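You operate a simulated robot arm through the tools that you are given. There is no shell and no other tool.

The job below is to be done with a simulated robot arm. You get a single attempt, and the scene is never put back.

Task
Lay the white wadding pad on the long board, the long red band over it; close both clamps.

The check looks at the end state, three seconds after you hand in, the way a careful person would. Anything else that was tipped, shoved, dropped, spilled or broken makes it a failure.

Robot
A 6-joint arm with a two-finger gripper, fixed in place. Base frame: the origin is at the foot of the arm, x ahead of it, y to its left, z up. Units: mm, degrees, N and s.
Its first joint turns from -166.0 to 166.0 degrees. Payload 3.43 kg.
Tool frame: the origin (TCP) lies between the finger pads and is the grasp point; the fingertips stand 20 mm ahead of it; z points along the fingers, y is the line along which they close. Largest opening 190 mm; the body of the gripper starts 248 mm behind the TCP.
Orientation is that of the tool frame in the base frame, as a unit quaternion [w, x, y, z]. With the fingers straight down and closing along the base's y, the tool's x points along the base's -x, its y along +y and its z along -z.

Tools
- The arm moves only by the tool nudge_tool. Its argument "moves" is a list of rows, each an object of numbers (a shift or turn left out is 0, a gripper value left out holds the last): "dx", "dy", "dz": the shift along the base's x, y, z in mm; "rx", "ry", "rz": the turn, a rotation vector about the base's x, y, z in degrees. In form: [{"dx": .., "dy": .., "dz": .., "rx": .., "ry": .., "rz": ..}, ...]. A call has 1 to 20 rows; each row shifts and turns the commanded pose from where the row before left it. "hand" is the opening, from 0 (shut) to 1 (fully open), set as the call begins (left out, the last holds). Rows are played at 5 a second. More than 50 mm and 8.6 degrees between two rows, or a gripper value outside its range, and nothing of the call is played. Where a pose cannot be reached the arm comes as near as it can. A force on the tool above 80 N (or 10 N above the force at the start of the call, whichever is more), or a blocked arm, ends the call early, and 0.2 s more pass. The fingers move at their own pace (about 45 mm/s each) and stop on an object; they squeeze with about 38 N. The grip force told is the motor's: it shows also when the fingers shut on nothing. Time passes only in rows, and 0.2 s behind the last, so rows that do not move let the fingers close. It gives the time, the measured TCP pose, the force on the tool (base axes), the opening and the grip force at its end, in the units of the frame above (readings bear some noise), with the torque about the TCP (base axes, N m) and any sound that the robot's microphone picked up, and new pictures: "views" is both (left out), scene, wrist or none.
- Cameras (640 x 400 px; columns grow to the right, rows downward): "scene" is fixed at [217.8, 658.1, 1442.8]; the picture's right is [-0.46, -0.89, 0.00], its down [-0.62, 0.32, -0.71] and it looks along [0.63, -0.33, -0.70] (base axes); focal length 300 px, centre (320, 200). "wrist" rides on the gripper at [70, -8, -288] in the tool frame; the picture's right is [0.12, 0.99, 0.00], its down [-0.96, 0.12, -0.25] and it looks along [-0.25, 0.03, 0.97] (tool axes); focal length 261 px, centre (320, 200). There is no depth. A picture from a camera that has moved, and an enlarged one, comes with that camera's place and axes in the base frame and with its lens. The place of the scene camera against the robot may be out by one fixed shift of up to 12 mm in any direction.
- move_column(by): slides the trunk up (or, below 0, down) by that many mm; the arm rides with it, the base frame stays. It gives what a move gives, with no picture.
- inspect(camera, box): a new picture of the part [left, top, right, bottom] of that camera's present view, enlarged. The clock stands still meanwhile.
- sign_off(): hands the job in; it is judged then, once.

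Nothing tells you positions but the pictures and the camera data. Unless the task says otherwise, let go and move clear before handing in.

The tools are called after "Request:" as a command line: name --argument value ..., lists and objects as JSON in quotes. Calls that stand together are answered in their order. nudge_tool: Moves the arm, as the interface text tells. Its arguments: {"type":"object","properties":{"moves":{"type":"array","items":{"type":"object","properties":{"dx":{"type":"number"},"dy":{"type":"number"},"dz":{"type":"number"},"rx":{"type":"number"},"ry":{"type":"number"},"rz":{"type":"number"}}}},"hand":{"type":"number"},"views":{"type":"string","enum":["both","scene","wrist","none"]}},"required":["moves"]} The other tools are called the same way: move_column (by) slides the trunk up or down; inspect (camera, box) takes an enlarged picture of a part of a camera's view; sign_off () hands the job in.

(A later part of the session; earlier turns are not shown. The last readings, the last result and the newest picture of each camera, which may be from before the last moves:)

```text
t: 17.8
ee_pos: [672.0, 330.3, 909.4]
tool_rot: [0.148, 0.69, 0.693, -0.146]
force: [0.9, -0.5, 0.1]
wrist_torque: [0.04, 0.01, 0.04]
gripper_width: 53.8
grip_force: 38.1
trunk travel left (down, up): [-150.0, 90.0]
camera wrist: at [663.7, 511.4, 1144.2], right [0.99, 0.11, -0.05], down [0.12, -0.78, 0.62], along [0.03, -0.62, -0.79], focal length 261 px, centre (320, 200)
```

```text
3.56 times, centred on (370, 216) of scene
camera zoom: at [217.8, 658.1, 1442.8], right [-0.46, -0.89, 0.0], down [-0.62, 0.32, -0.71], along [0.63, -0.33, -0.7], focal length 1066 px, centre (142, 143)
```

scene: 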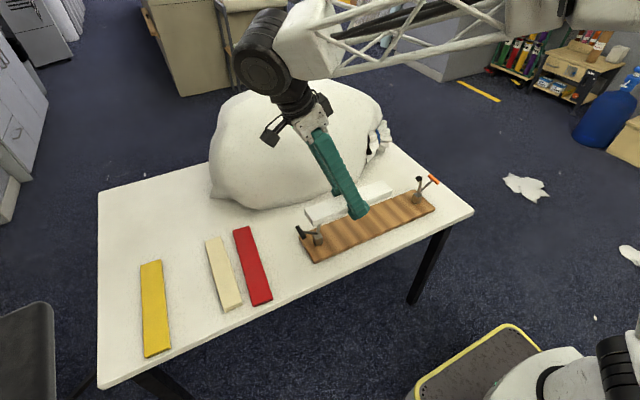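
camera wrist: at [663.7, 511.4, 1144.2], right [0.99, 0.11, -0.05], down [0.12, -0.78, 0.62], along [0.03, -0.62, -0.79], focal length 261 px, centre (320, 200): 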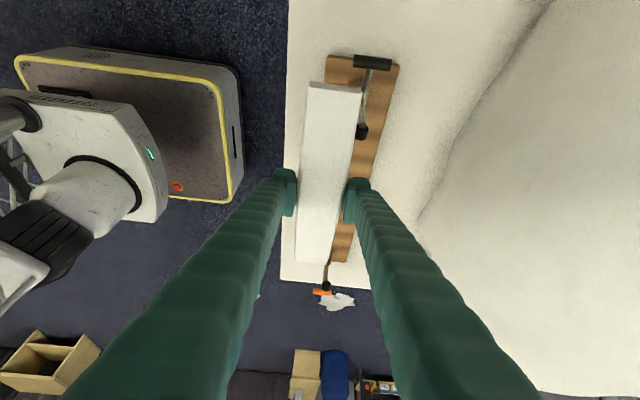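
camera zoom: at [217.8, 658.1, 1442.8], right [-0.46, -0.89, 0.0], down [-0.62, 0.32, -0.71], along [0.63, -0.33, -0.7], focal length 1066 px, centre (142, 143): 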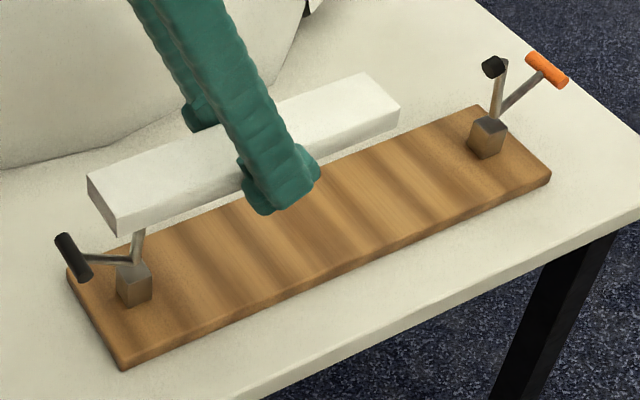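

The board centre comes out at about (717, 203) with its top near z = 706. Pivots are around y = 395 and 12, so the pad fits between the clamp blocks. I'll move the pad over the board centre and come partway down.

Request:
nudge_tool --moves '[{"dx": 15, "dy": -40}, {"dx": 15, "dy": -40}, {"dx": 15.5, "dy": -38.8}, {"dz": -30}, {"dz": -30}, {"dz": -30}, {}]'

Request:
inspect --camera "wrist" --box '[240, 40, 400, 300]'

Request:
inspect --camera "scene" --box '[280, 160, 460, 272]'

```text
t: 19.4
ee_pos: [718.6, 209.6, 819.5]
tool_rot: [0.147, 0.69, 0.694, -0.146]
force: [0.5, 0.1, 0.3]
wrist_torque: [0.04, 0.0, -0.04]
gripper_width: 54.2
grip_force: 38.1
trunk travel left (down, up): [-150.0, 90.0]
camera wrist: at [709.2, 391.5, 1053.6], right [0.99, 0.11, -0.05], down [0.12, -0.78, 0.62], along [0.03, -0.62, -0.79], focal length 261 px, centre (320, 200)
```

scene: 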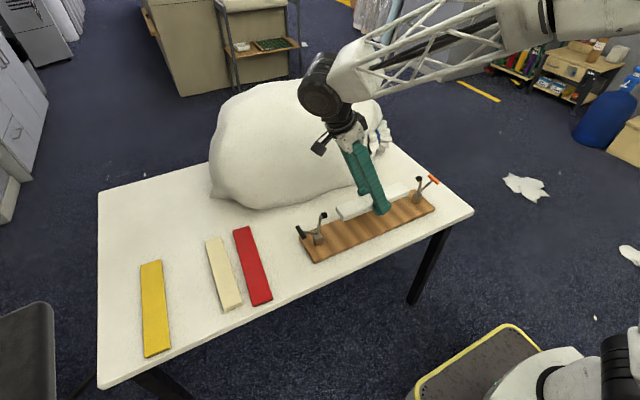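
wrist: 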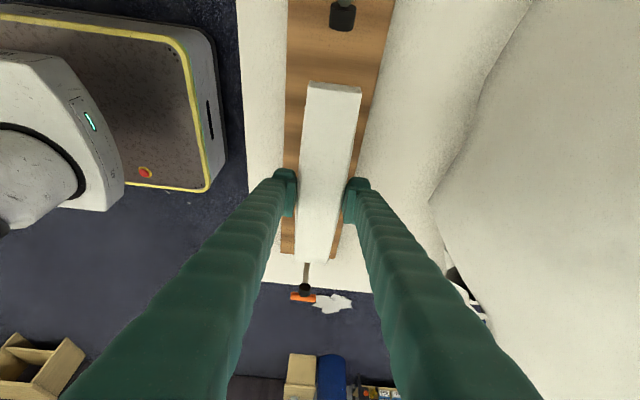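

```text
1.54 times, centred on (320, 170) of wrist
camera zoom: at [709.2, 391.5, 1053.6], right [0.99, 0.11, -0.05], down [0.12, -0.78, 0.62], along [0.03, -0.62, -0.79], focal length 401 px, centre (320, 246)
```

zoom: 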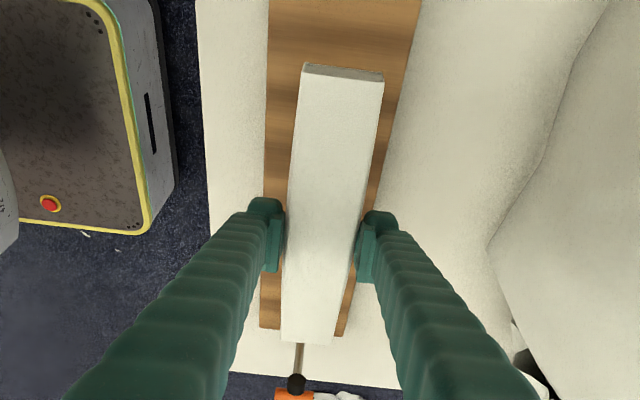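

```text
3.56 times, centred on (370, 216) of scene
camera zoom: at [217.8, 658.1, 1442.8], right [-0.46, -0.89, 0.0], down [-0.62, 0.32, -0.71], along [0.63, -0.33, -0.7], focal length 1066 px, centre (142, 143)
```

zoom: 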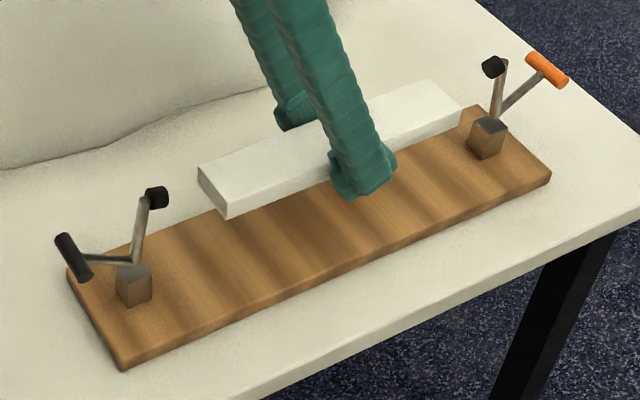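

Alignment is within about 2 mm. I'll make a small correction and lower the pad onto the board step by step.

Request:
nudge_tool --moves '[{"dx": -2, "dy": 1.5}, {"dz": -25}, {"dz": -25}, {"dz": -15}, {}]'

Request:
inspect --camera "wrist" --box '[240, 40, 400, 300]'

Request:
inspect --camera "scene" --box '[280, 160, 460, 272]'

```text
t: 20.6
ee_pos: [714.5, 211.9, 753.4]
tool_rot: [0.147, 0.69, 0.694, -0.147]
force: [0.0, 0.2, -1.0]
wrist_torque: [-0.01, -0.01, 0.06]
gripper_width: 54.0
grip_force: 37.5
trunk travel left (down, up): [-150.0, 90.0]
camera wrist: at [706.1, 393.5, 988.3], right [0.99, 0.11, -0.05], down [0.12, -0.78, 0.62], along [0.03, -0.62, -0.79], focal length 261 px, centre (320, 200)
```

scene: 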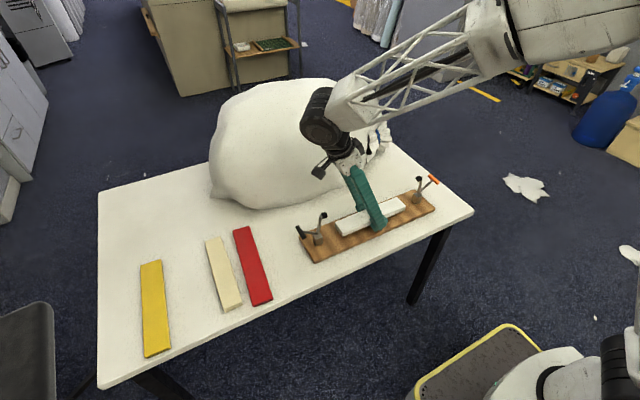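
wrist: 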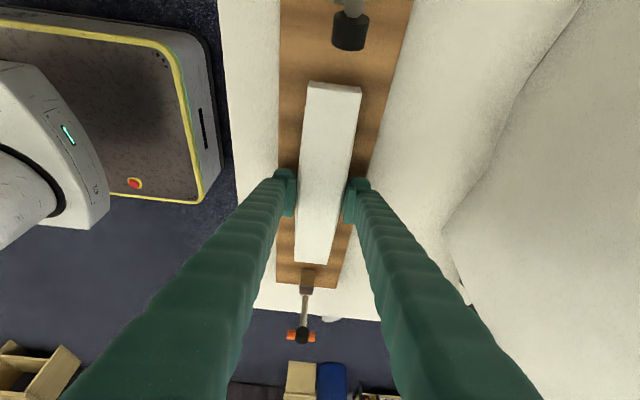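

```text
1.54 times, centred on (320, 170) of wrist
camera zoom: at [706.1, 393.5, 988.3], right [0.99, 0.11, -0.05], down [0.12, -0.78, 0.62], along [0.03, -0.62, -0.79], focal length 401 px, centre (320, 246)
```

zoom: 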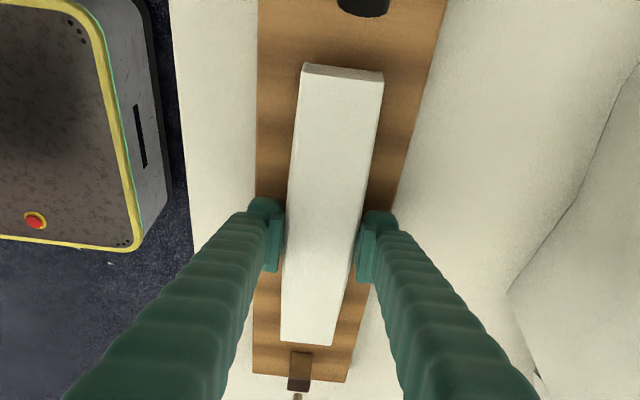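

```text
3.56 times, centred on (370, 216) of scene
camera zoom: at [217.8, 658.1, 1442.8], right [-0.46, -0.89, 0.0], down [-0.62, 0.32, -0.71], along [0.63, -0.33, -0.7], focal length 1066 px, centre (142, 143)
```

zoom: 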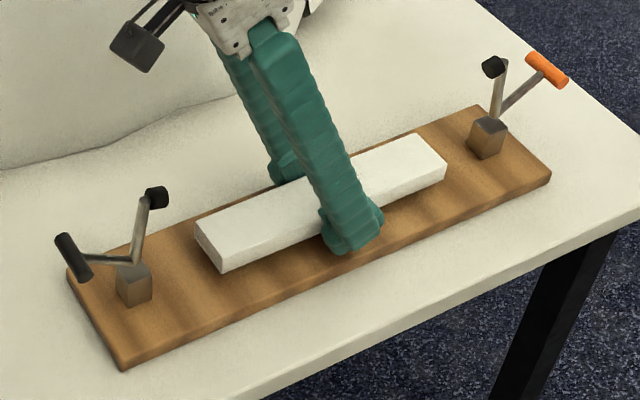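

Request:
nudge_tool --moves '[{"dz": -6}, {"dz": -5}, {"dz": -3}, {}]' --views "none"

```text
t: 21.6
ee_pos: [714.3, 210.5, 742.2]
tool_rot: [0.147, 0.689, 0.694, -0.147]
force: [-0.5, 1.5, 18.1]
wrist_torque: [0.01, 0.06, -0.03]
gripper_width: 54.2
grip_force: 38.5
trunk travel left (down, up): [-150.0, 90.0]
```

The pad touched down at z = 742, so the board top is about z = 715. I'll ease off slightly, open the fingers a little and lift away.

Request:
nudge_tool --moves '[{"dz": 1.5}, {}]' --views "none"

Request:
nudge_tool --moves '[{}, {}]' --hand 0.35 --views "none"

Request:
nudge_tool --moves '[{"dz": 4, "dy": 1.8}, {"dz": 10, "dy": 4.5}, {"dz": 20, "dy": 9}, {"dz": 30, "dy": 13}, {}]'

Request:
inspect --camera "wrist" --box '[240, 40, 400, 300]'

Request:
inspect --camera "scene" --box '[280, 160, 460, 272]'

```text
t: 22.2
ee_pos: [715.4, 212.0, 741.6]
tool_rot: [0.147, 0.691, 0.693, -0.147]
force: [1.5, -0.1, 0.0]
wrist_torque: [0.02, 0.01, -0.01]
gripper_width: 54.1
grip_force: 37.9
trunk travel left (down, up): [-150.0, 90.0]
```

```text
t: 22.8
ee_pos: [715.1, 211.7, 742.3]
tool_rot: [0.147, 0.69, 0.693, -0.147]
force: [-0.1, 0.5, 0.1]
wrist_torque: [0.01, 0.01, 0.02]
gripper_width: 66.5
grip_force: 0.2
trunk travel left (down, up): [-150.0, 90.0]
```

```text
t: 24.0
ee_pos: [716.0, 240.7, 806.1]
tool_rot: [0.147, 0.69, 0.693, -0.147]
force: [-0.1, 0.0, 0.4]
wrist_torque: [-0.01, 0.02, -0.01]
gripper_width: 66.7
grip_force: 0.0
trunk travel left (down, up): [-150.0, 90.0]
camera wrist: at [707.3, 422.1, 1040.6], right [0.99, 0.11, -0.05], down [0.12, -0.78, 0.62], along [0.03, -0.62, -0.79], focal length 261 px, centre (320, 200)
```

scene: 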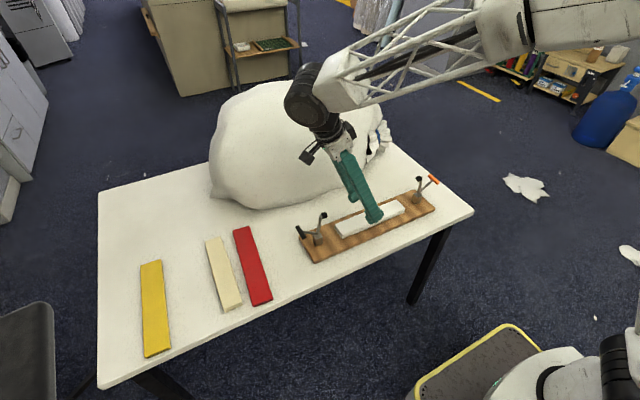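
wrist: 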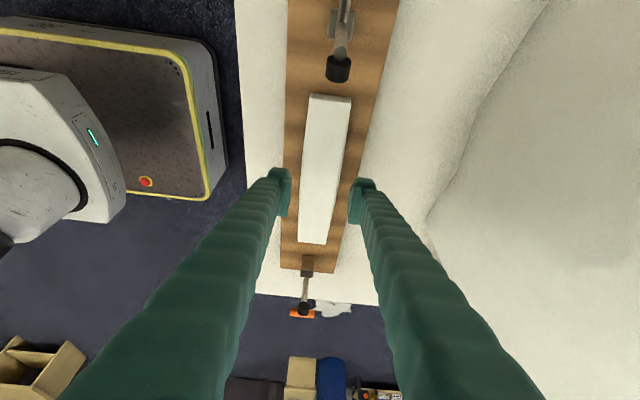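

```text
1.54 times, centred on (320, 170) of wrist
camera zoom: at [707.3, 422.1, 1040.6], right [0.99, 0.11, -0.05], down [0.12, -0.78, 0.62], along [0.03, -0.62, -0.79], focal length 401 px, centre (320, 246)
```

zoom: 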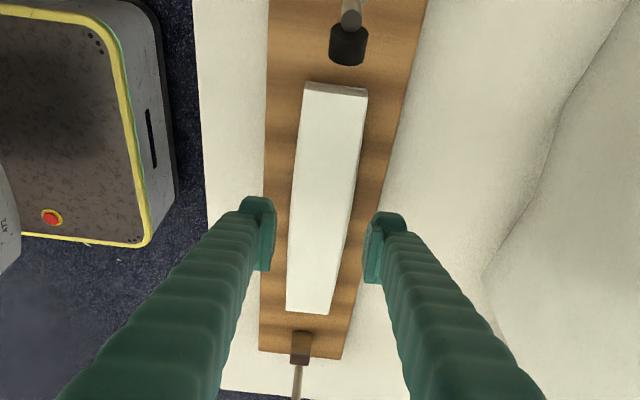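

```text
3.56 times, centred on (370, 216) of scene
camera zoom: at [217.8, 658.1, 1442.8], right [-0.46, -0.89, 0.0], down [-0.62, 0.32, -0.71], along [0.63, -0.33, -0.7], focal length 1066 px, centre (142, 143)
```

zoom: 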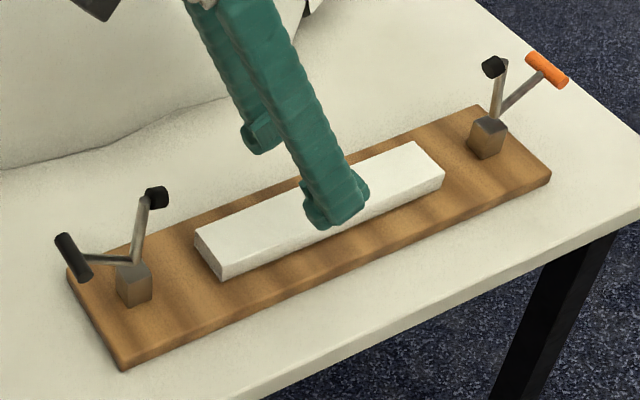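

The white pad lies square in the middle of the board. Next is the red band, but the gap to the cream strip is tight, so I want a close look at the shape of the fingertips first.

Request:
inspect --camera "scene" --box '[330, 180, 400, 230]'

Request:
inspect --camera "wrist" --box '[255, 155, 385, 235]'

Request:
inspect --camera "scene" --box '[195, 215, 285, 320]'

```text
8.00 times, centred on (365, 205) of scene
camera zoom: at [217.8, 658.1, 1442.8], right [-0.46, -0.89, 0.0], down [-0.62, 0.32, -0.71], along [0.63, -0.33, -0.7], focal length 2400 px, centre (-40, 160)
```

zoom: 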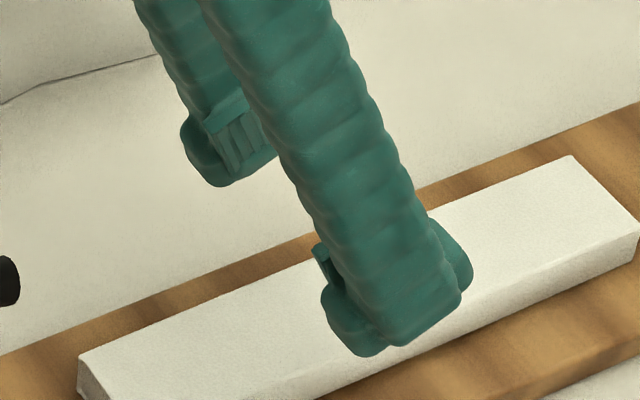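

```text
4.92 times, centred on (320, 195) of wrist
camera zoom: at [707.3, 422.1, 1040.6], right [0.99, 0.11, -0.05], down [0.12, -0.78, 0.62], along [0.03, -0.62, -0.79], focal length 1283 px, centre (320, 225)
```

zoom: 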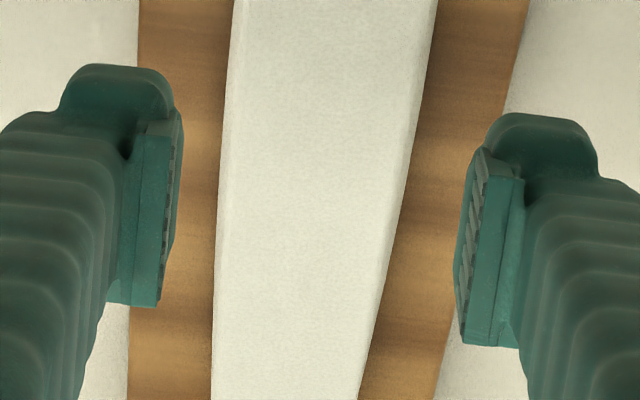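

```text
3.81 times, centred on (240, 268) of scene
camera zoom: at [217.8, 658.1, 1442.8], right [-0.46, -0.89, 0.0], down [-0.62, 0.32, -0.71], along [0.63, -0.33, -0.7], focal length 1143 px, centre (625, -57)
```

zoom: 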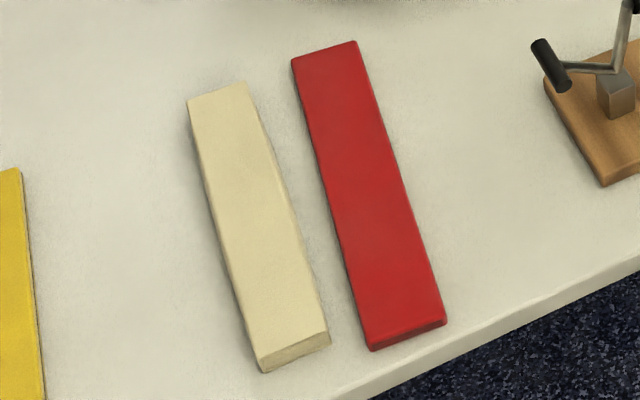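

The fingers are about 28 mm deep overall and the red–cream gap at mid-length is about 26 mm. So I'll first grip just the near end of the red band, which sticks out past the cream strip, and slide it about 28 mm away. First I'll carry the tool back toward red and turn it upright.

Request:
nudge_tool --moves '[{"dz": 45}, {"dz": 45}, {"dx": -8, "dy": 27, "rz": 7.13}, {"dx": -8, "dy": 27, "rz": 7.13}, {"dx": -8, "dy": 27, "rz": 7.13}, {"dx": -8, "dy": 27, "rz": 7.13}, {"dx": -8, "dy": 27, "rz": 7.13}, {"dx": -8, "dy": 27, "rz": 7.13}, {"dx": -8, "dy": 27, "rz": 7.13}, {"dx": -8, "dy": 27, "rz": 7.13}, {"dx": -8, "dy": 27, "rz": 7.13}, {"dx": -8, "dy": 27, "rz": 7.13}, {"dx": -8, "dy": 27, "rz": 7.13}, {"dx": -8, "dy": 27, "rz": 7.13}, {"dx": 0, "dy": 15, "rx": 0.572, "ry": 7.98}, {"dx": 0, "dy": 15, "rx": 0.572, "ry": 7.98}, {"dx": 0, "dy": 15, "rx": 0.572, "ry": 7.98}, {}]' --hand 0.37

```text
t: 27.8
ee_pos: [619.7, 610.5, 895.4]
tool_rot: [-0.001, 0.035, 0.999, -0.001]
force: [-1.0, 0.0, 0.2]
wrist_torque: [0.0, 0.02, 0.04]
gripper_width: 70.2
grip_force: 0.1
trunk travel left (down, up): [-150.0, 90.0]
camera wrist: at [549.7, 606.4, 1183.1], right [-0.05, 1.0, 0.0], down [0.97, 0.05, 0.25], along [0.25, 0.01, -0.97], focal length 261 px, centre (320, 200)
```

scene: 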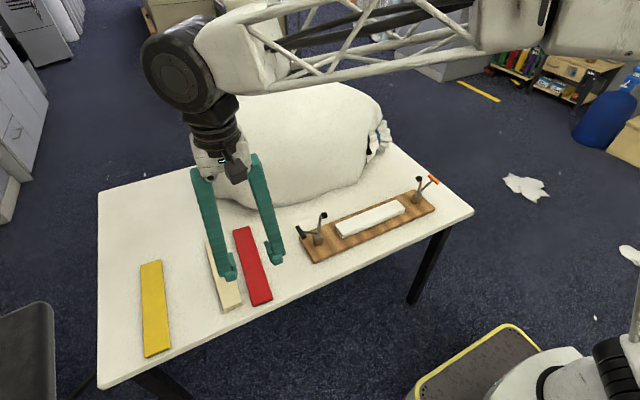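
wrist: 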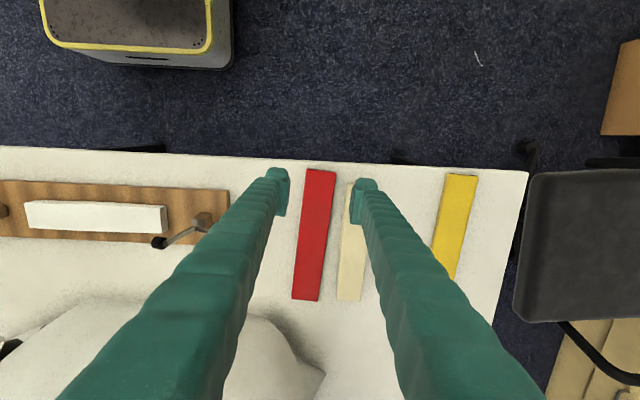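

Request:
inspect --camera "wrist" --box '[260, 150, 400, 310]'

Request:
inspect --camera "wrist" --box '[270, 150, 370, 212]'

```text
2.50 times, centred on (330, 230) of wrist
camera zoom: at [549.7, 606.4, 1183.1], right [-0.05, 1.0, 0.0], down [0.97, 0.05, 0.25], along [0.25, 0.01, -0.97], focal length 652 px, centre (295, 125)
```

zoom: 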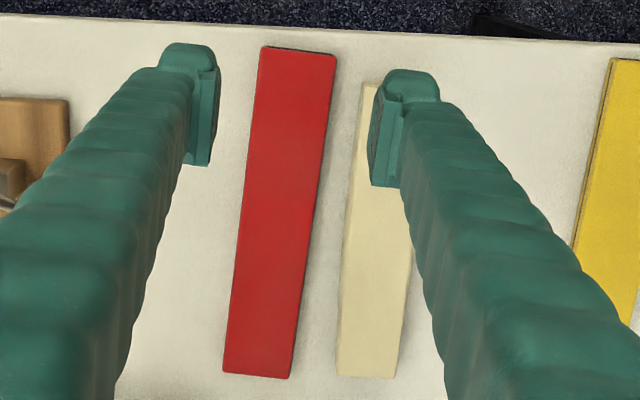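

```text
6.40 times, centred on (320, 181) of wrist
camera zoom: at [549.7, 606.4, 1183.1], right [-0.05, 1.0, 0.0], down [0.97, 0.05, 0.25], along [0.25, 0.01, -0.97], focal length 1668 px, centre (320, 322)
```

zoom: 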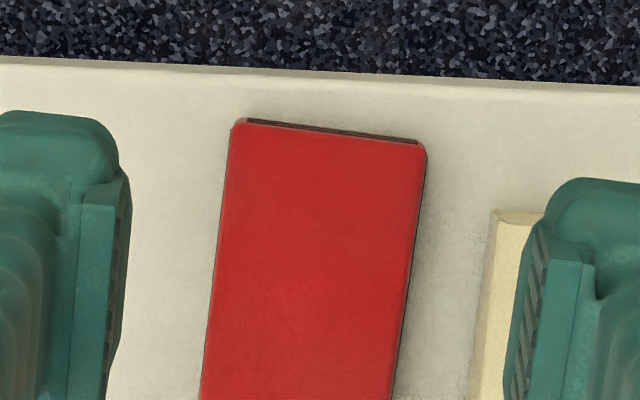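

Red's near end is at about (617, 613), and cream starts at x ≈ 637. I'll place the fingers over just the last few millimetres of red, keeping short of cream.

Request:
nudge_tool --moves '[{"dx": -14.7, "dy": 3.5, "rz": -0.4}, {"dz": -40}, {"dz": -40}, {"dz": -40}, {"dz": -30}, {}]' --hand 0.337

Request:
inspect --camera "wrist" --box '[250, 140, 400, 260]'

Request:
inspect --camera "scene" --box '[190, 240, 300, 330]'

```text
t: 29.2
ee_pos: [604.7, 612.3, 745.1]
tool_rot: [0.0, 0.04, 0.999, -0.001]
force: [0.0, 0.5, 0.7]
wrist_torque: [0.02, 0.02, -0.02]
gripper_width: 63.9
grip_force: 0.1
trunk travel left (down, up): [-150.0, 90.0]
camera wrist: at [534.9, 609.6, 1033.6], right [-0.04, 1.0, 0.0], down [0.97, 0.04, 0.25], along [0.25, 0.01, -0.97], focal length 261 px, centre (320, 200)
```

scene: 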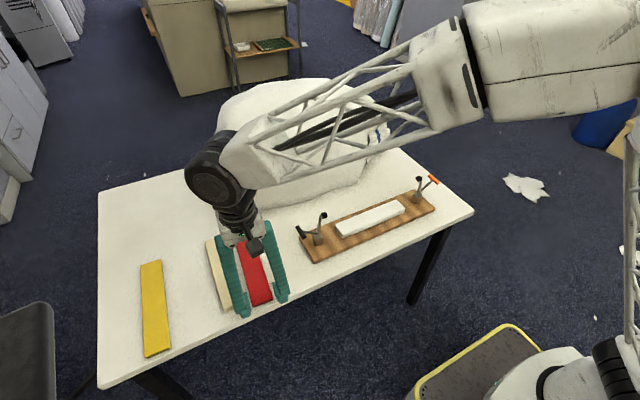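
wrist: 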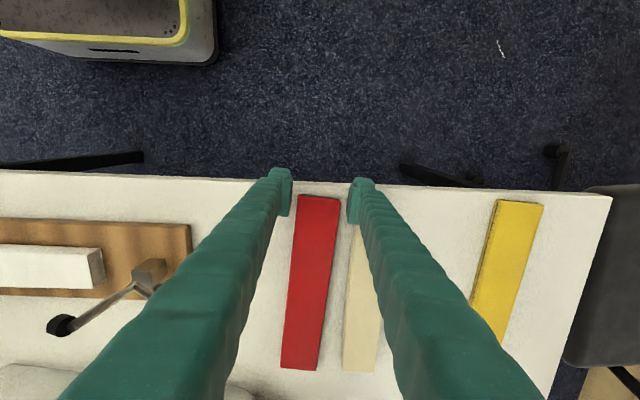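

```text
3.33 times, centred on (325, 200) of wrist
camera zoom: at [534.9, 609.6, 1033.6], right [-0.04, 1.0, 0.0], down [0.97, 0.04, 0.25], along [0.25, 0.01, -0.97], focal length 869 px, centre (303, 200)
```

zoom: 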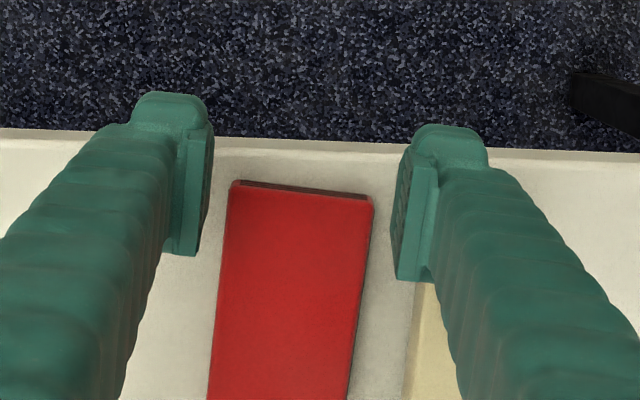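

```text
4.44 times, centred on (245, 285) of scene
camera zoom: at [217.8, 658.1, 1442.8], right [-0.46, -0.89, 0.0], down [-0.62, 0.32, -0.71], along [0.63, -0.33, -0.7], focal length 1333 px, centre (653, -178)
```

zoom: 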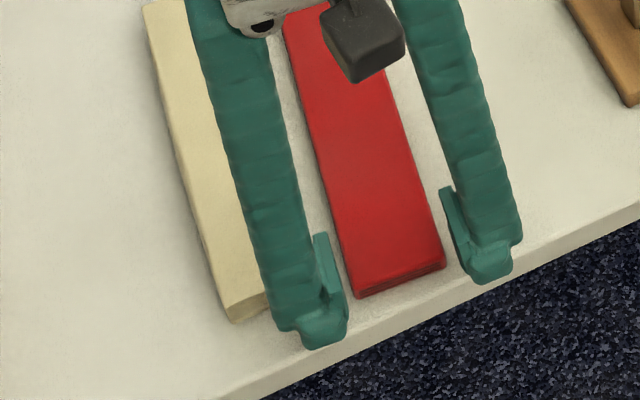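

Request:
nudge_tool --moves '[{"dx": -1, "dy": 0.8, "dz": -8}, {"dz": -7}, {"dz": -4}, {}]' --views "none"

```text
t: 30.2
ee_pos: [604.4, 613.7, 726.4]
tool_rot: [0.0, 0.039, 0.999, -0.002]
force: [-0.6, -0.2, -0.2]
wrist_torque: [0.0, -0.01, -0.02]
gripper_width: 63.9
grip_force: 0.0
trunk travel left (down, up): [-150.0, 90.0]
```

No contact yet. A few more millimetres down, then another look.

Request:
nudge_tool --moves '[{"dz": -4}, {"dz": -3}, {}]'

Request:
inspect --camera "wrist" --box '[250, 140, 400, 260]'

Request:
inspect --camera "scene" --box '[190, 240, 300, 330]'

```text
t: 31.0
ee_pos: [603.9, 612.0, 719.5]
tool_rot: [0.0, 0.04, 0.999, 0.0]
force: [-0.3, 0.5, 1.5]
wrist_torque: [0.11, 0.0, 0.01]
gripper_width: 63.8
grip_force: 0.1
trunk travel left (down, up): [-150.0, 90.0]
camera wrist: at [533.5, 610.9, 1007.5], right [-0.04, 1.0, 0.0], down [0.97, 0.04, 0.25], along [0.25, 0.01, -0.97], focal length 261 px, centre (320, 200)
```

scene: 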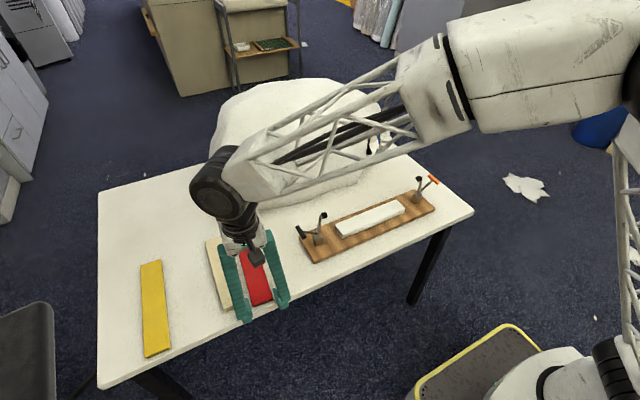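
wrist: 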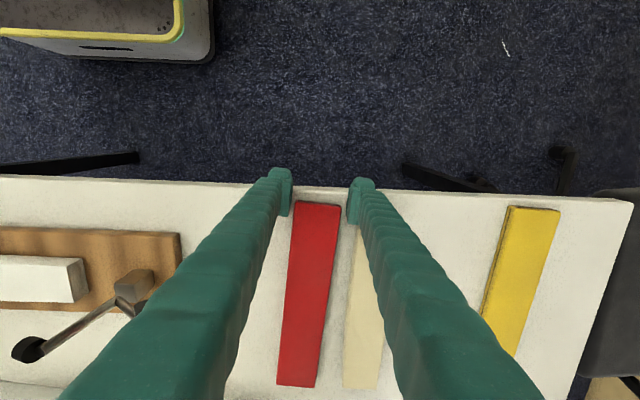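

```text
3.33 times, centred on (325, 200) of wrist
camera zoom: at [533.5, 610.9, 1007.5], right [-0.04, 1.0, 0.0], down [0.97, 0.04, 0.25], along [0.25, 0.01, -0.97], focal length 869 px, centre (303, 200)
```

zoom: 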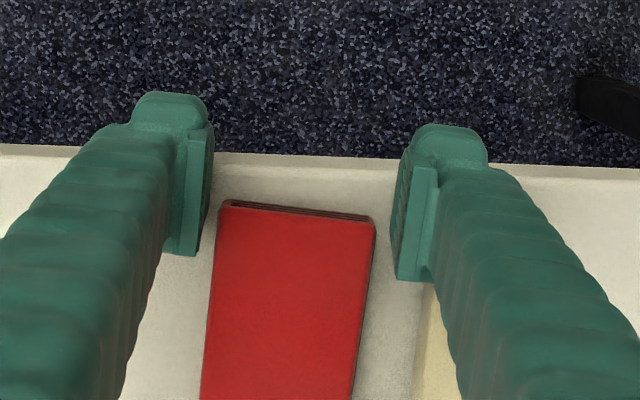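

```text
4.44 times, centred on (245, 285) of scene
camera zoom: at [217.8, 658.1, 1442.8], right [-0.46, -0.89, 0.0], down [-0.62, 0.32, -0.71], along [0.63, -0.33, -0.7], focal length 1333 px, centre (653, -178)
```

zoom: 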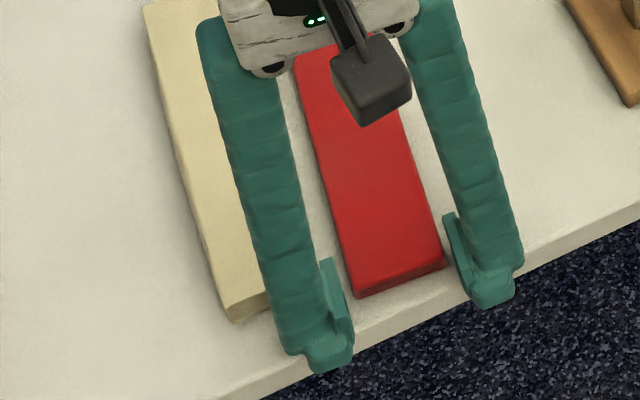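

The fingers are at the table and the cream strip is untouched. Closing on red's near end.

Request:
nudge_tool --moves '[{}, {}, {}]' --hand 0.25 --views "wrist"

Request:
inspect --camera "wrist" --box '[250, 140, 400, 260]'

```text
t: 31.8
ee_pos: [603.7, 613.3, 719.9]
tool_rot: [-0.001, 0.039, 0.999, 0.0]
force: [1.5, 4.7, 6.2]
wrist_torque: [0.12, -0.06, 0.04]
gripper_width: 54.5
grip_force: 37.7
trunk travel left (down, up): [-150.0, 90.0]
camera wrist: at [533.4, 611.1, 1007.7], right [-0.04, 1.0, 0.0], down [0.97, 0.04, 0.25], along [0.25, 0.01, -0.97], focal length 261 px, centre (320, 200)
```

wrist: 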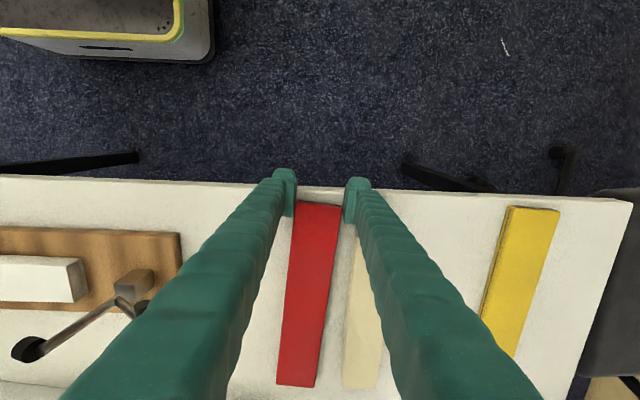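

```text
3.33 times, centred on (325, 200) of wrist
camera zoom: at [533.4, 611.1, 1007.7], right [-0.04, 1.0, 0.0], down [0.97, 0.04, 0.25], along [0.25, 0.01, -0.97], focal length 869 px, centre (303, 200)
```

zoom: 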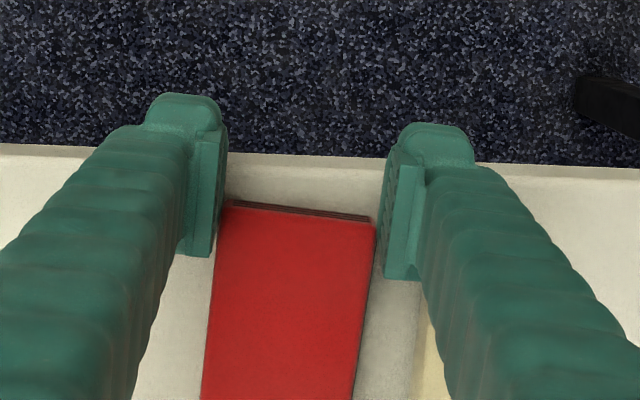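

Red's near end is gripped at 54.5 mm. Now I slide it about 28 mm toward −y, away from cream, staying on the table.

Request:
nudge_tool --moves '[{"dz": 0.7}, {"dy": -4}, {"dy": -6}, {"dy": -6}, {"dy": -6}, {"dy": -6}, {}]'

Request:
inspect --camera "wrist" --box '[230, 150, 430, 400]'

Request:
inspect --camera "scene" --box '[190, 215, 310, 330]'

```text
t: 33.4
ee_pos: [604.8, 584.6, 719.1]
tool_rot: [-0.001, 0.04, 0.999, -0.001]
force: [0.2, -0.3, 0.1]
wrist_torque: [0.0, 0.13, -0.01]
gripper_width: 54.5
grip_force: 37.9
trunk travel left (down, up): [-150.0, 90.0]
camera wrist: at [534.4, 582.5, 1008.0], right [-0.04, 1.0, 0.0], down [0.97, 0.04, 0.25], along [0.25, 0.01, -0.97], focal length 261 px, centre (320, 200)
```

scene: 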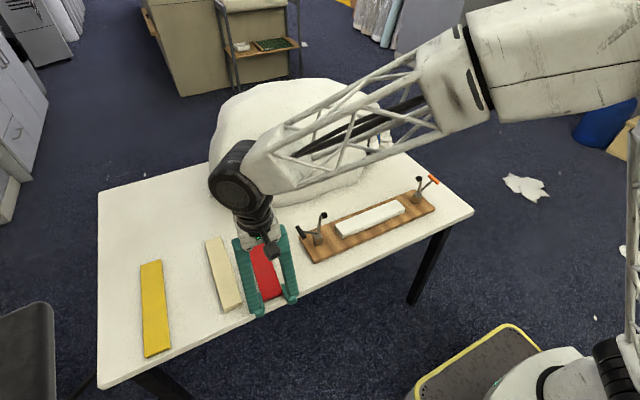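
wrist: 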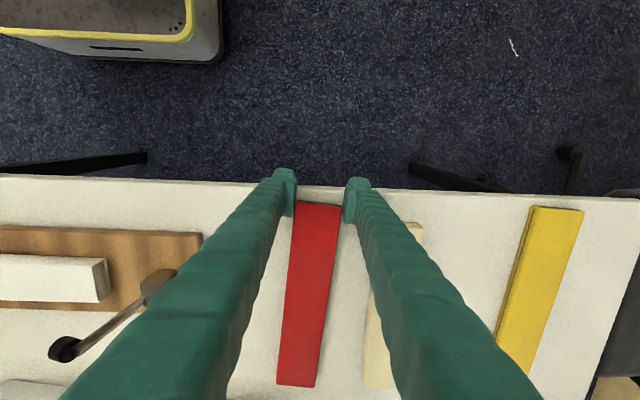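

```text
1.60 times, centred on (330, 275) of wrist
camera zoom: at [534.4, 582.5, 1008.0], right [-0.04, 1.0, 0.0], down [0.97, 0.04, 0.25], along [0.25, 0.01, -0.97], focal length 417 px, centre (304, 80)
```

zoom: 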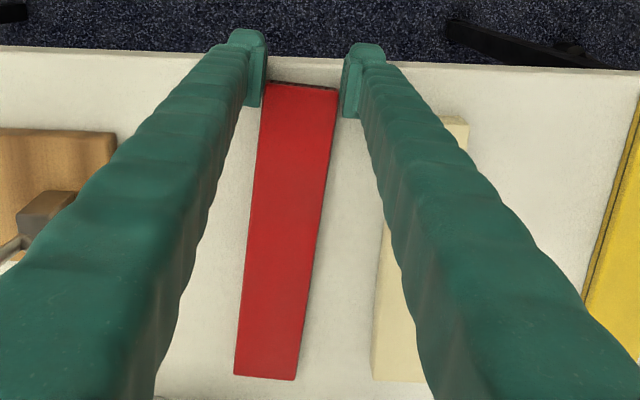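

```text
3.48 times, centred on (250, 272) of scene
camera zoom: at [217.8, 658.1, 1442.8], right [-0.46, -0.89, 0.0], down [-0.62, 0.32, -0.71], along [0.63, -0.33, -0.7], focal length 1043 px, centre (564, -52)
```

zoom: 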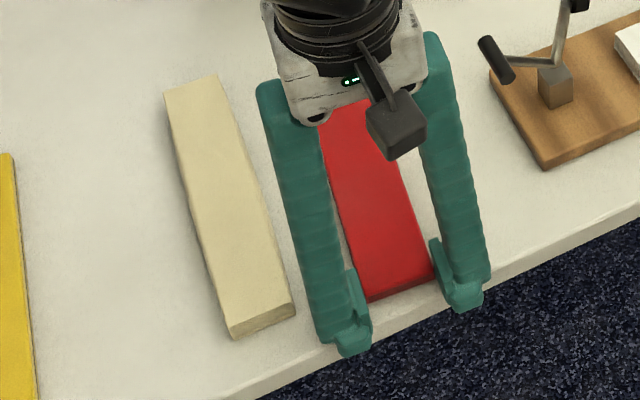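

The band slid over cleanly and cream did not move. I'll release, lift and go to red's centre for the real grasp.

Request:
nudge_tool --moves '[{}, {}, {}]' --hand 0.37 --views "none"

Request:
nudge_tool --moves '[{"dz": 10}, {"dz": 25}, {"dz": 35}, {"dx": 40, "dy": -3}, {"dx": 40, "dy": -3}, {"dx": 40, "dy": -3}, {}]'

Request:
inspect --camera "wrist" --box '[230, 90, 430, 300]'

Request:
inspect --camera "scene" --box '[190, 200, 330, 330]'

```text
t: 34.2
ee_pos: [605.0, 584.3, 720.5]
tool_rot: [0.0, 0.039, 0.999, 0.0]
force: [0.3, 0.5, 0.9]
wrist_torque: [-0.02, 0.01, -0.06]
gripper_width: 70.1
grip_force: 0.1
trunk travel left (down, up): [-150.0, 90.0]
```

```text
t: 35.8
ee_pos: [722.9, 572.8, 790.6]
tool_rot: [0.0, 0.039, 0.999, 0.0]
force: [-0.6, 0.2, -0.4]
wrist_torque: [0.0, 0.01, -0.02]
gripper_width: 70.4
grip_force: 0.0
trunk travel left (down, up): [-150.0, 90.0]
camera wrist: at [653.0, 571.2, 1078.4], right [-0.04, 1.0, 0.0], down [0.97, 0.04, 0.25], along [0.25, 0.01, -0.97], focal length 261 px, centre (320, 200)
```

scene: 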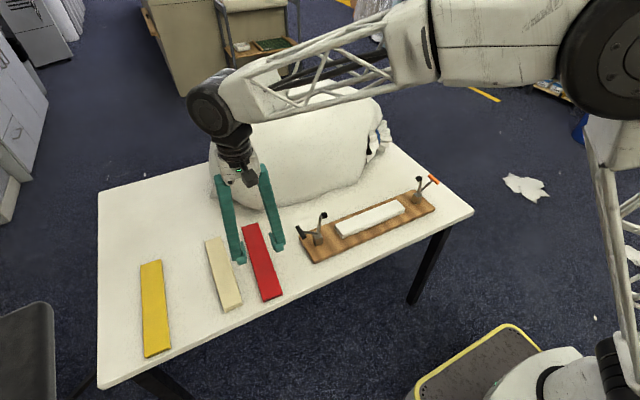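
wrist: 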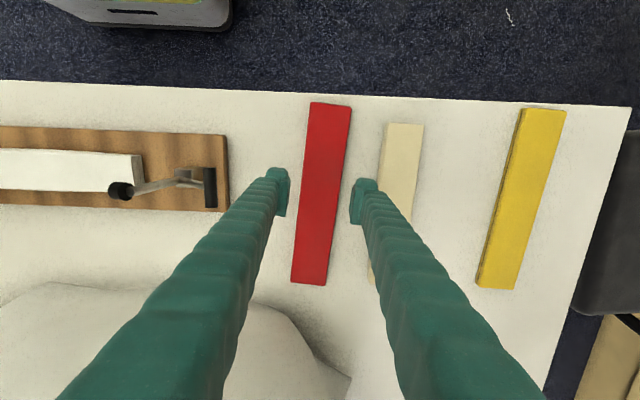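

```text
1.90 times, centred on (330, 195) of wrist
camera zoom: at [653.0, 571.2, 1078.4], right [-0.04, 1.0, 0.0], down [0.97, 0.04, 0.25], along [0.25, 0.01, -0.97], focal length 496 px, centre (301, 210)
```

zoom: 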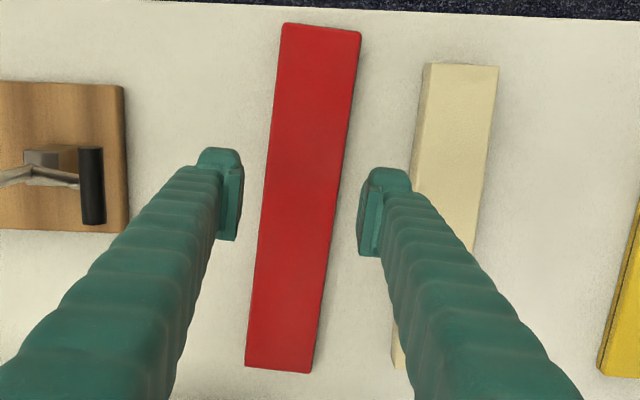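

```text
3.08 times, centred on (260, 265) of scene
camera zoom: at [217.8, 658.1, 1442.8], right [-0.46, -0.89, 0.0], down [-0.62, 0.32, -0.71], along [0.63, -0.33, -0.7], focal length 923 px, centre (505, 0)
```

zoom: 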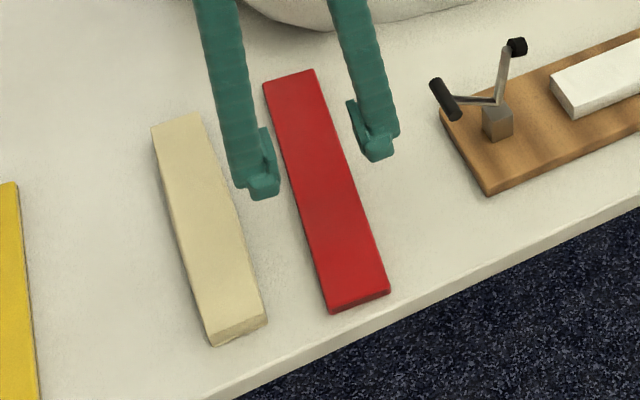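

Red's centre is now about (752, 573). I'm moving over it and descending.

Request:
nudge_tool --moves '[{"dx": 29.5, "dy": 0.3}, {"dz": -25}, {"dz": -22}, {}]'

Request:
inspect --camera "wrist" --box '[230, 60, 430, 300]'

```text
t: 36.8
ee_pos: [753.4, 576.4, 742.5]
tool_rot: [0.001, 0.039, 0.999, -0.001]
force: [0.4, 0.4, 0.0]
wrist_torque: [-0.03, -0.01, 0.01]
gripper_width: 70.1
grip_force: 0.2
trunk travel left (down, up): [-150.0, 90.0]
camera wrist: at [683.8, 574.0, 1030.6], right [-0.04, 1.0, 0.0], down [0.97, 0.04, 0.25], along [0.25, 0.01, -0.97], focal length 261 px, centre (320, 200)
```

scene: 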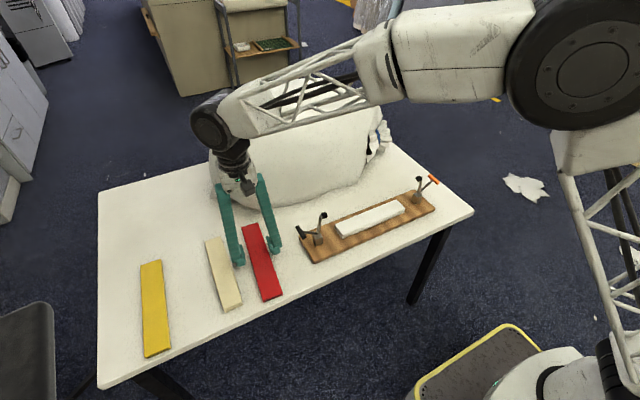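
wrist: 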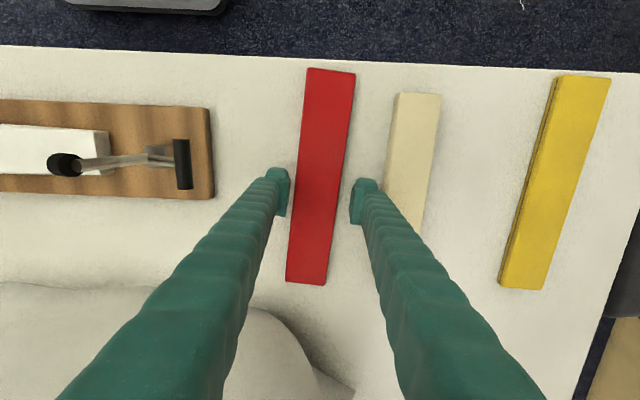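

```text
1.67 times, centred on (330, 180) of wrist
camera zoom: at [683.8, 574.0, 1030.6], right [-0.04, 1.0, 0.0], down [0.97, 0.04, 0.25], along [0.25, 0.01, -0.97], focal length 434 px, centre (303, 233)
```

zoom: 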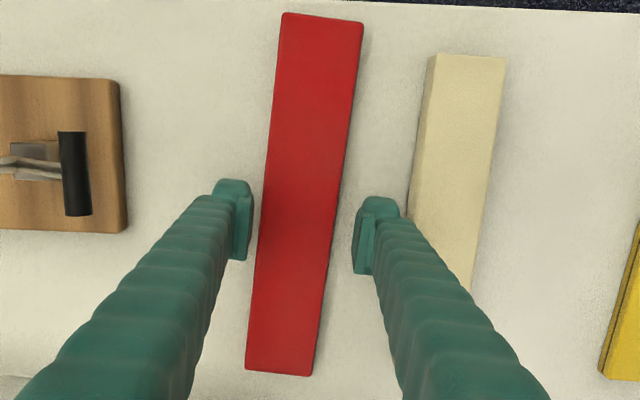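

Request:
nudge_tool --moves '[{"dx": -1, "dy": -2.8}, {"dz": -8}, {"dz": -6}, {"dz": -4}, {}]' --views "wrist"

Request:
inspect --camera "wrist" --box '[250, 140, 400, 260]'

```text
t: 38.0
ee_pos: [753.0, 573.6, 724.8]
tool_rot: [0.0, 0.039, 0.999, 0.0]
force: [-0.6, 1.0, -0.4]
wrist_torque: [0.04, -0.02, -0.02]
gripper_width: 70.3
grip_force: 0.1
trunk travel left (down, up): [-150.0, 90.0]
camera wrist: at [681.8, 571.1, 1013.2], right [-0.04, 1.0, 0.0], down [0.97, 0.04, 0.25], along [0.25, 0.01, -0.97], focal length 261 px, centre (320, 200)
```

wrist: 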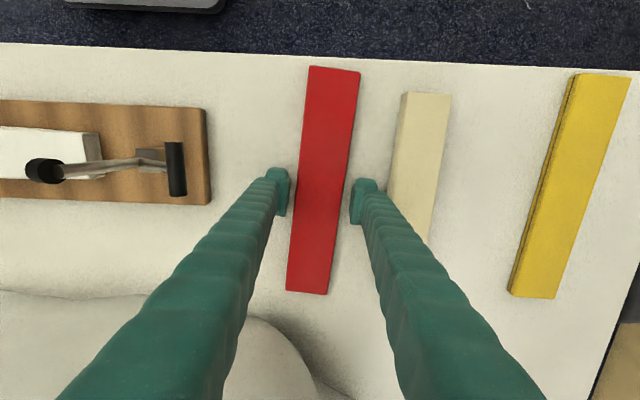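

```text
3.33 times, centred on (325, 200) of wrist
camera zoom: at [681.8, 571.1, 1013.2], right [-0.04, 1.0, 0.0], down [0.97, 0.04, 0.25], along [0.25, 0.01, -0.97], focal length 869 px, centre (303, 200)
```

zoom: 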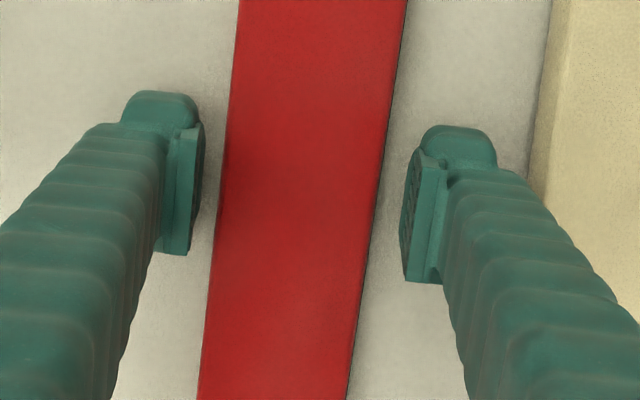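

Request:
nudge_tool --moves '[{"dz": -3}, {"dz": -2.5}, {}]' --views "none"

```text
t: 38.8
ee_pos: [751.9, 574.6, 720.4]
tool_rot: [0.0, 0.039, 0.999, 0.001]
force: [0.7, -0.2, 0.6]
wrist_torque: [0.02, 0.01, 0.02]
gripper_width: 70.4
grip_force: 0.0
trunk travel left (down, up): [-150.0, 90.0]
```

Request:
nudge_tool --moves '[{"dz": -1.5}, {}]' --views "none"

Request:
nudge_tool --moves '[{}, {}, {}]' --hand 0 --views "none"

Request:
nudge_tool --moves '[{"dz": 5}, {"dz": 10}, {"dz": 20}, {"dz": 30}, {"dz": 40}, {"dz": 40}, {}]'

Request:
inspect --camera "wrist" --box '[230, 60, 430, 300]'

Request:
inspect --camera "scene" --box '[190, 180, 340, 330]'

```text
t: 39.4
ee_pos: [753.0, 573.9, 718.5]
tool_rot: [0.0, 0.039, 0.999, -0.001]
force: [0.1, 0.1, 3.4]
wrist_torque: [0.12, 0.0, 0.02]
gripper_width: 70.0
grip_force: 0.1
trunk travel left (down, up): [-150.0, 90.0]
```

```text
t: 40.2
ee_pos: [753.3, 573.9, 720.0]
tool_rot: [0.0, 0.039, 0.999, 0.0]
force: [0.7, 1.2, 12.3]
wrist_torque: [0.05, 0.0, -0.04]
gripper_width: 54.8
grip_force: 38.3
trunk travel left (down, up): [-150.0, 90.0]
```

```text
t: 41.8
ee_pos: [753.9, 572.2, 864.1]
tool_rot: [0.0, 0.04, 0.999, 0.0]
force: [0.4, 0.4, -0.1]
wrist_torque: [0.03, 0.0, -0.02]
gripper_width: 54.4
grip_force: 38.1
trunk travel left (down, up): [-150.0, 90.0]
camera wrist: at [683.7, 569.5, 1152.3], right [-0.04, 1.0, 0.0], down [0.97, 0.04, 0.25], along [0.25, 0.01, -0.97], focal length 261 px, centre (320, 200)
```

scene: 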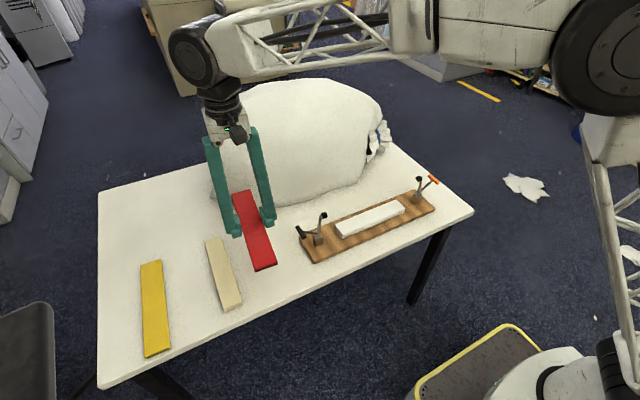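
wrist: 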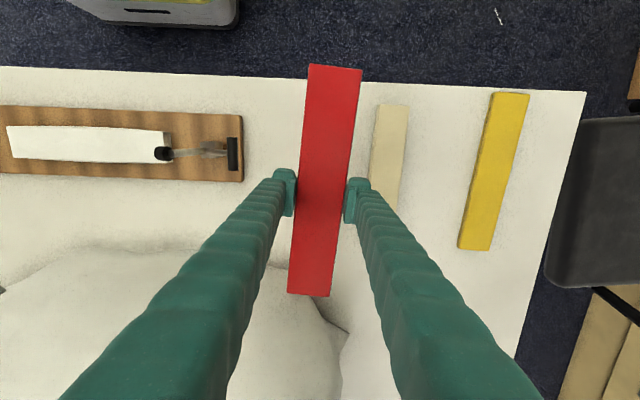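

```text
1.67 times, centred on (330, 180) of wrist
camera zoom: at [683.7, 569.5, 1152.3], right [-0.04, 1.0, 0.0], down [0.97, 0.04, 0.25], along [0.25, 0.01, -0.97], focal length 434 px, centre (303, 233)
```

zoom: 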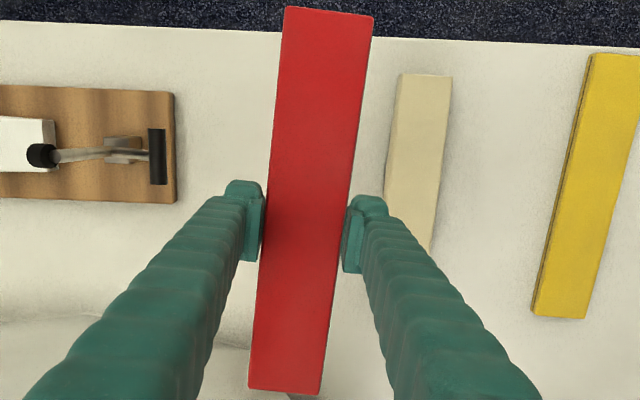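

```text
2.67 times, centred on (265, 255) of scene
camera zoom: at [217.8, 658.1, 1442.8], right [-0.46, -0.89, 0.0], down [-0.62, 0.32, -0.71], along [0.63, -0.33, -0.7], focal length 800 px, centre (467, 53)
```

zoom: 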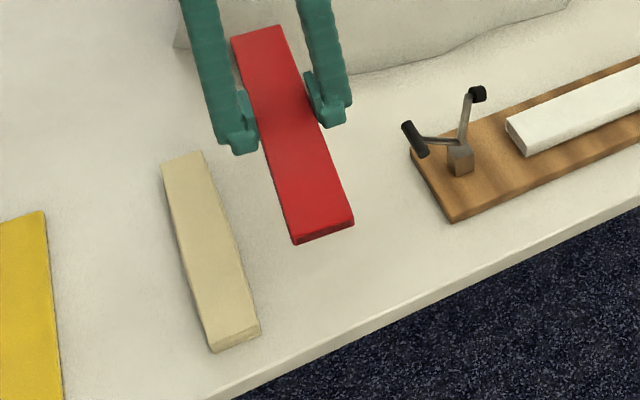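

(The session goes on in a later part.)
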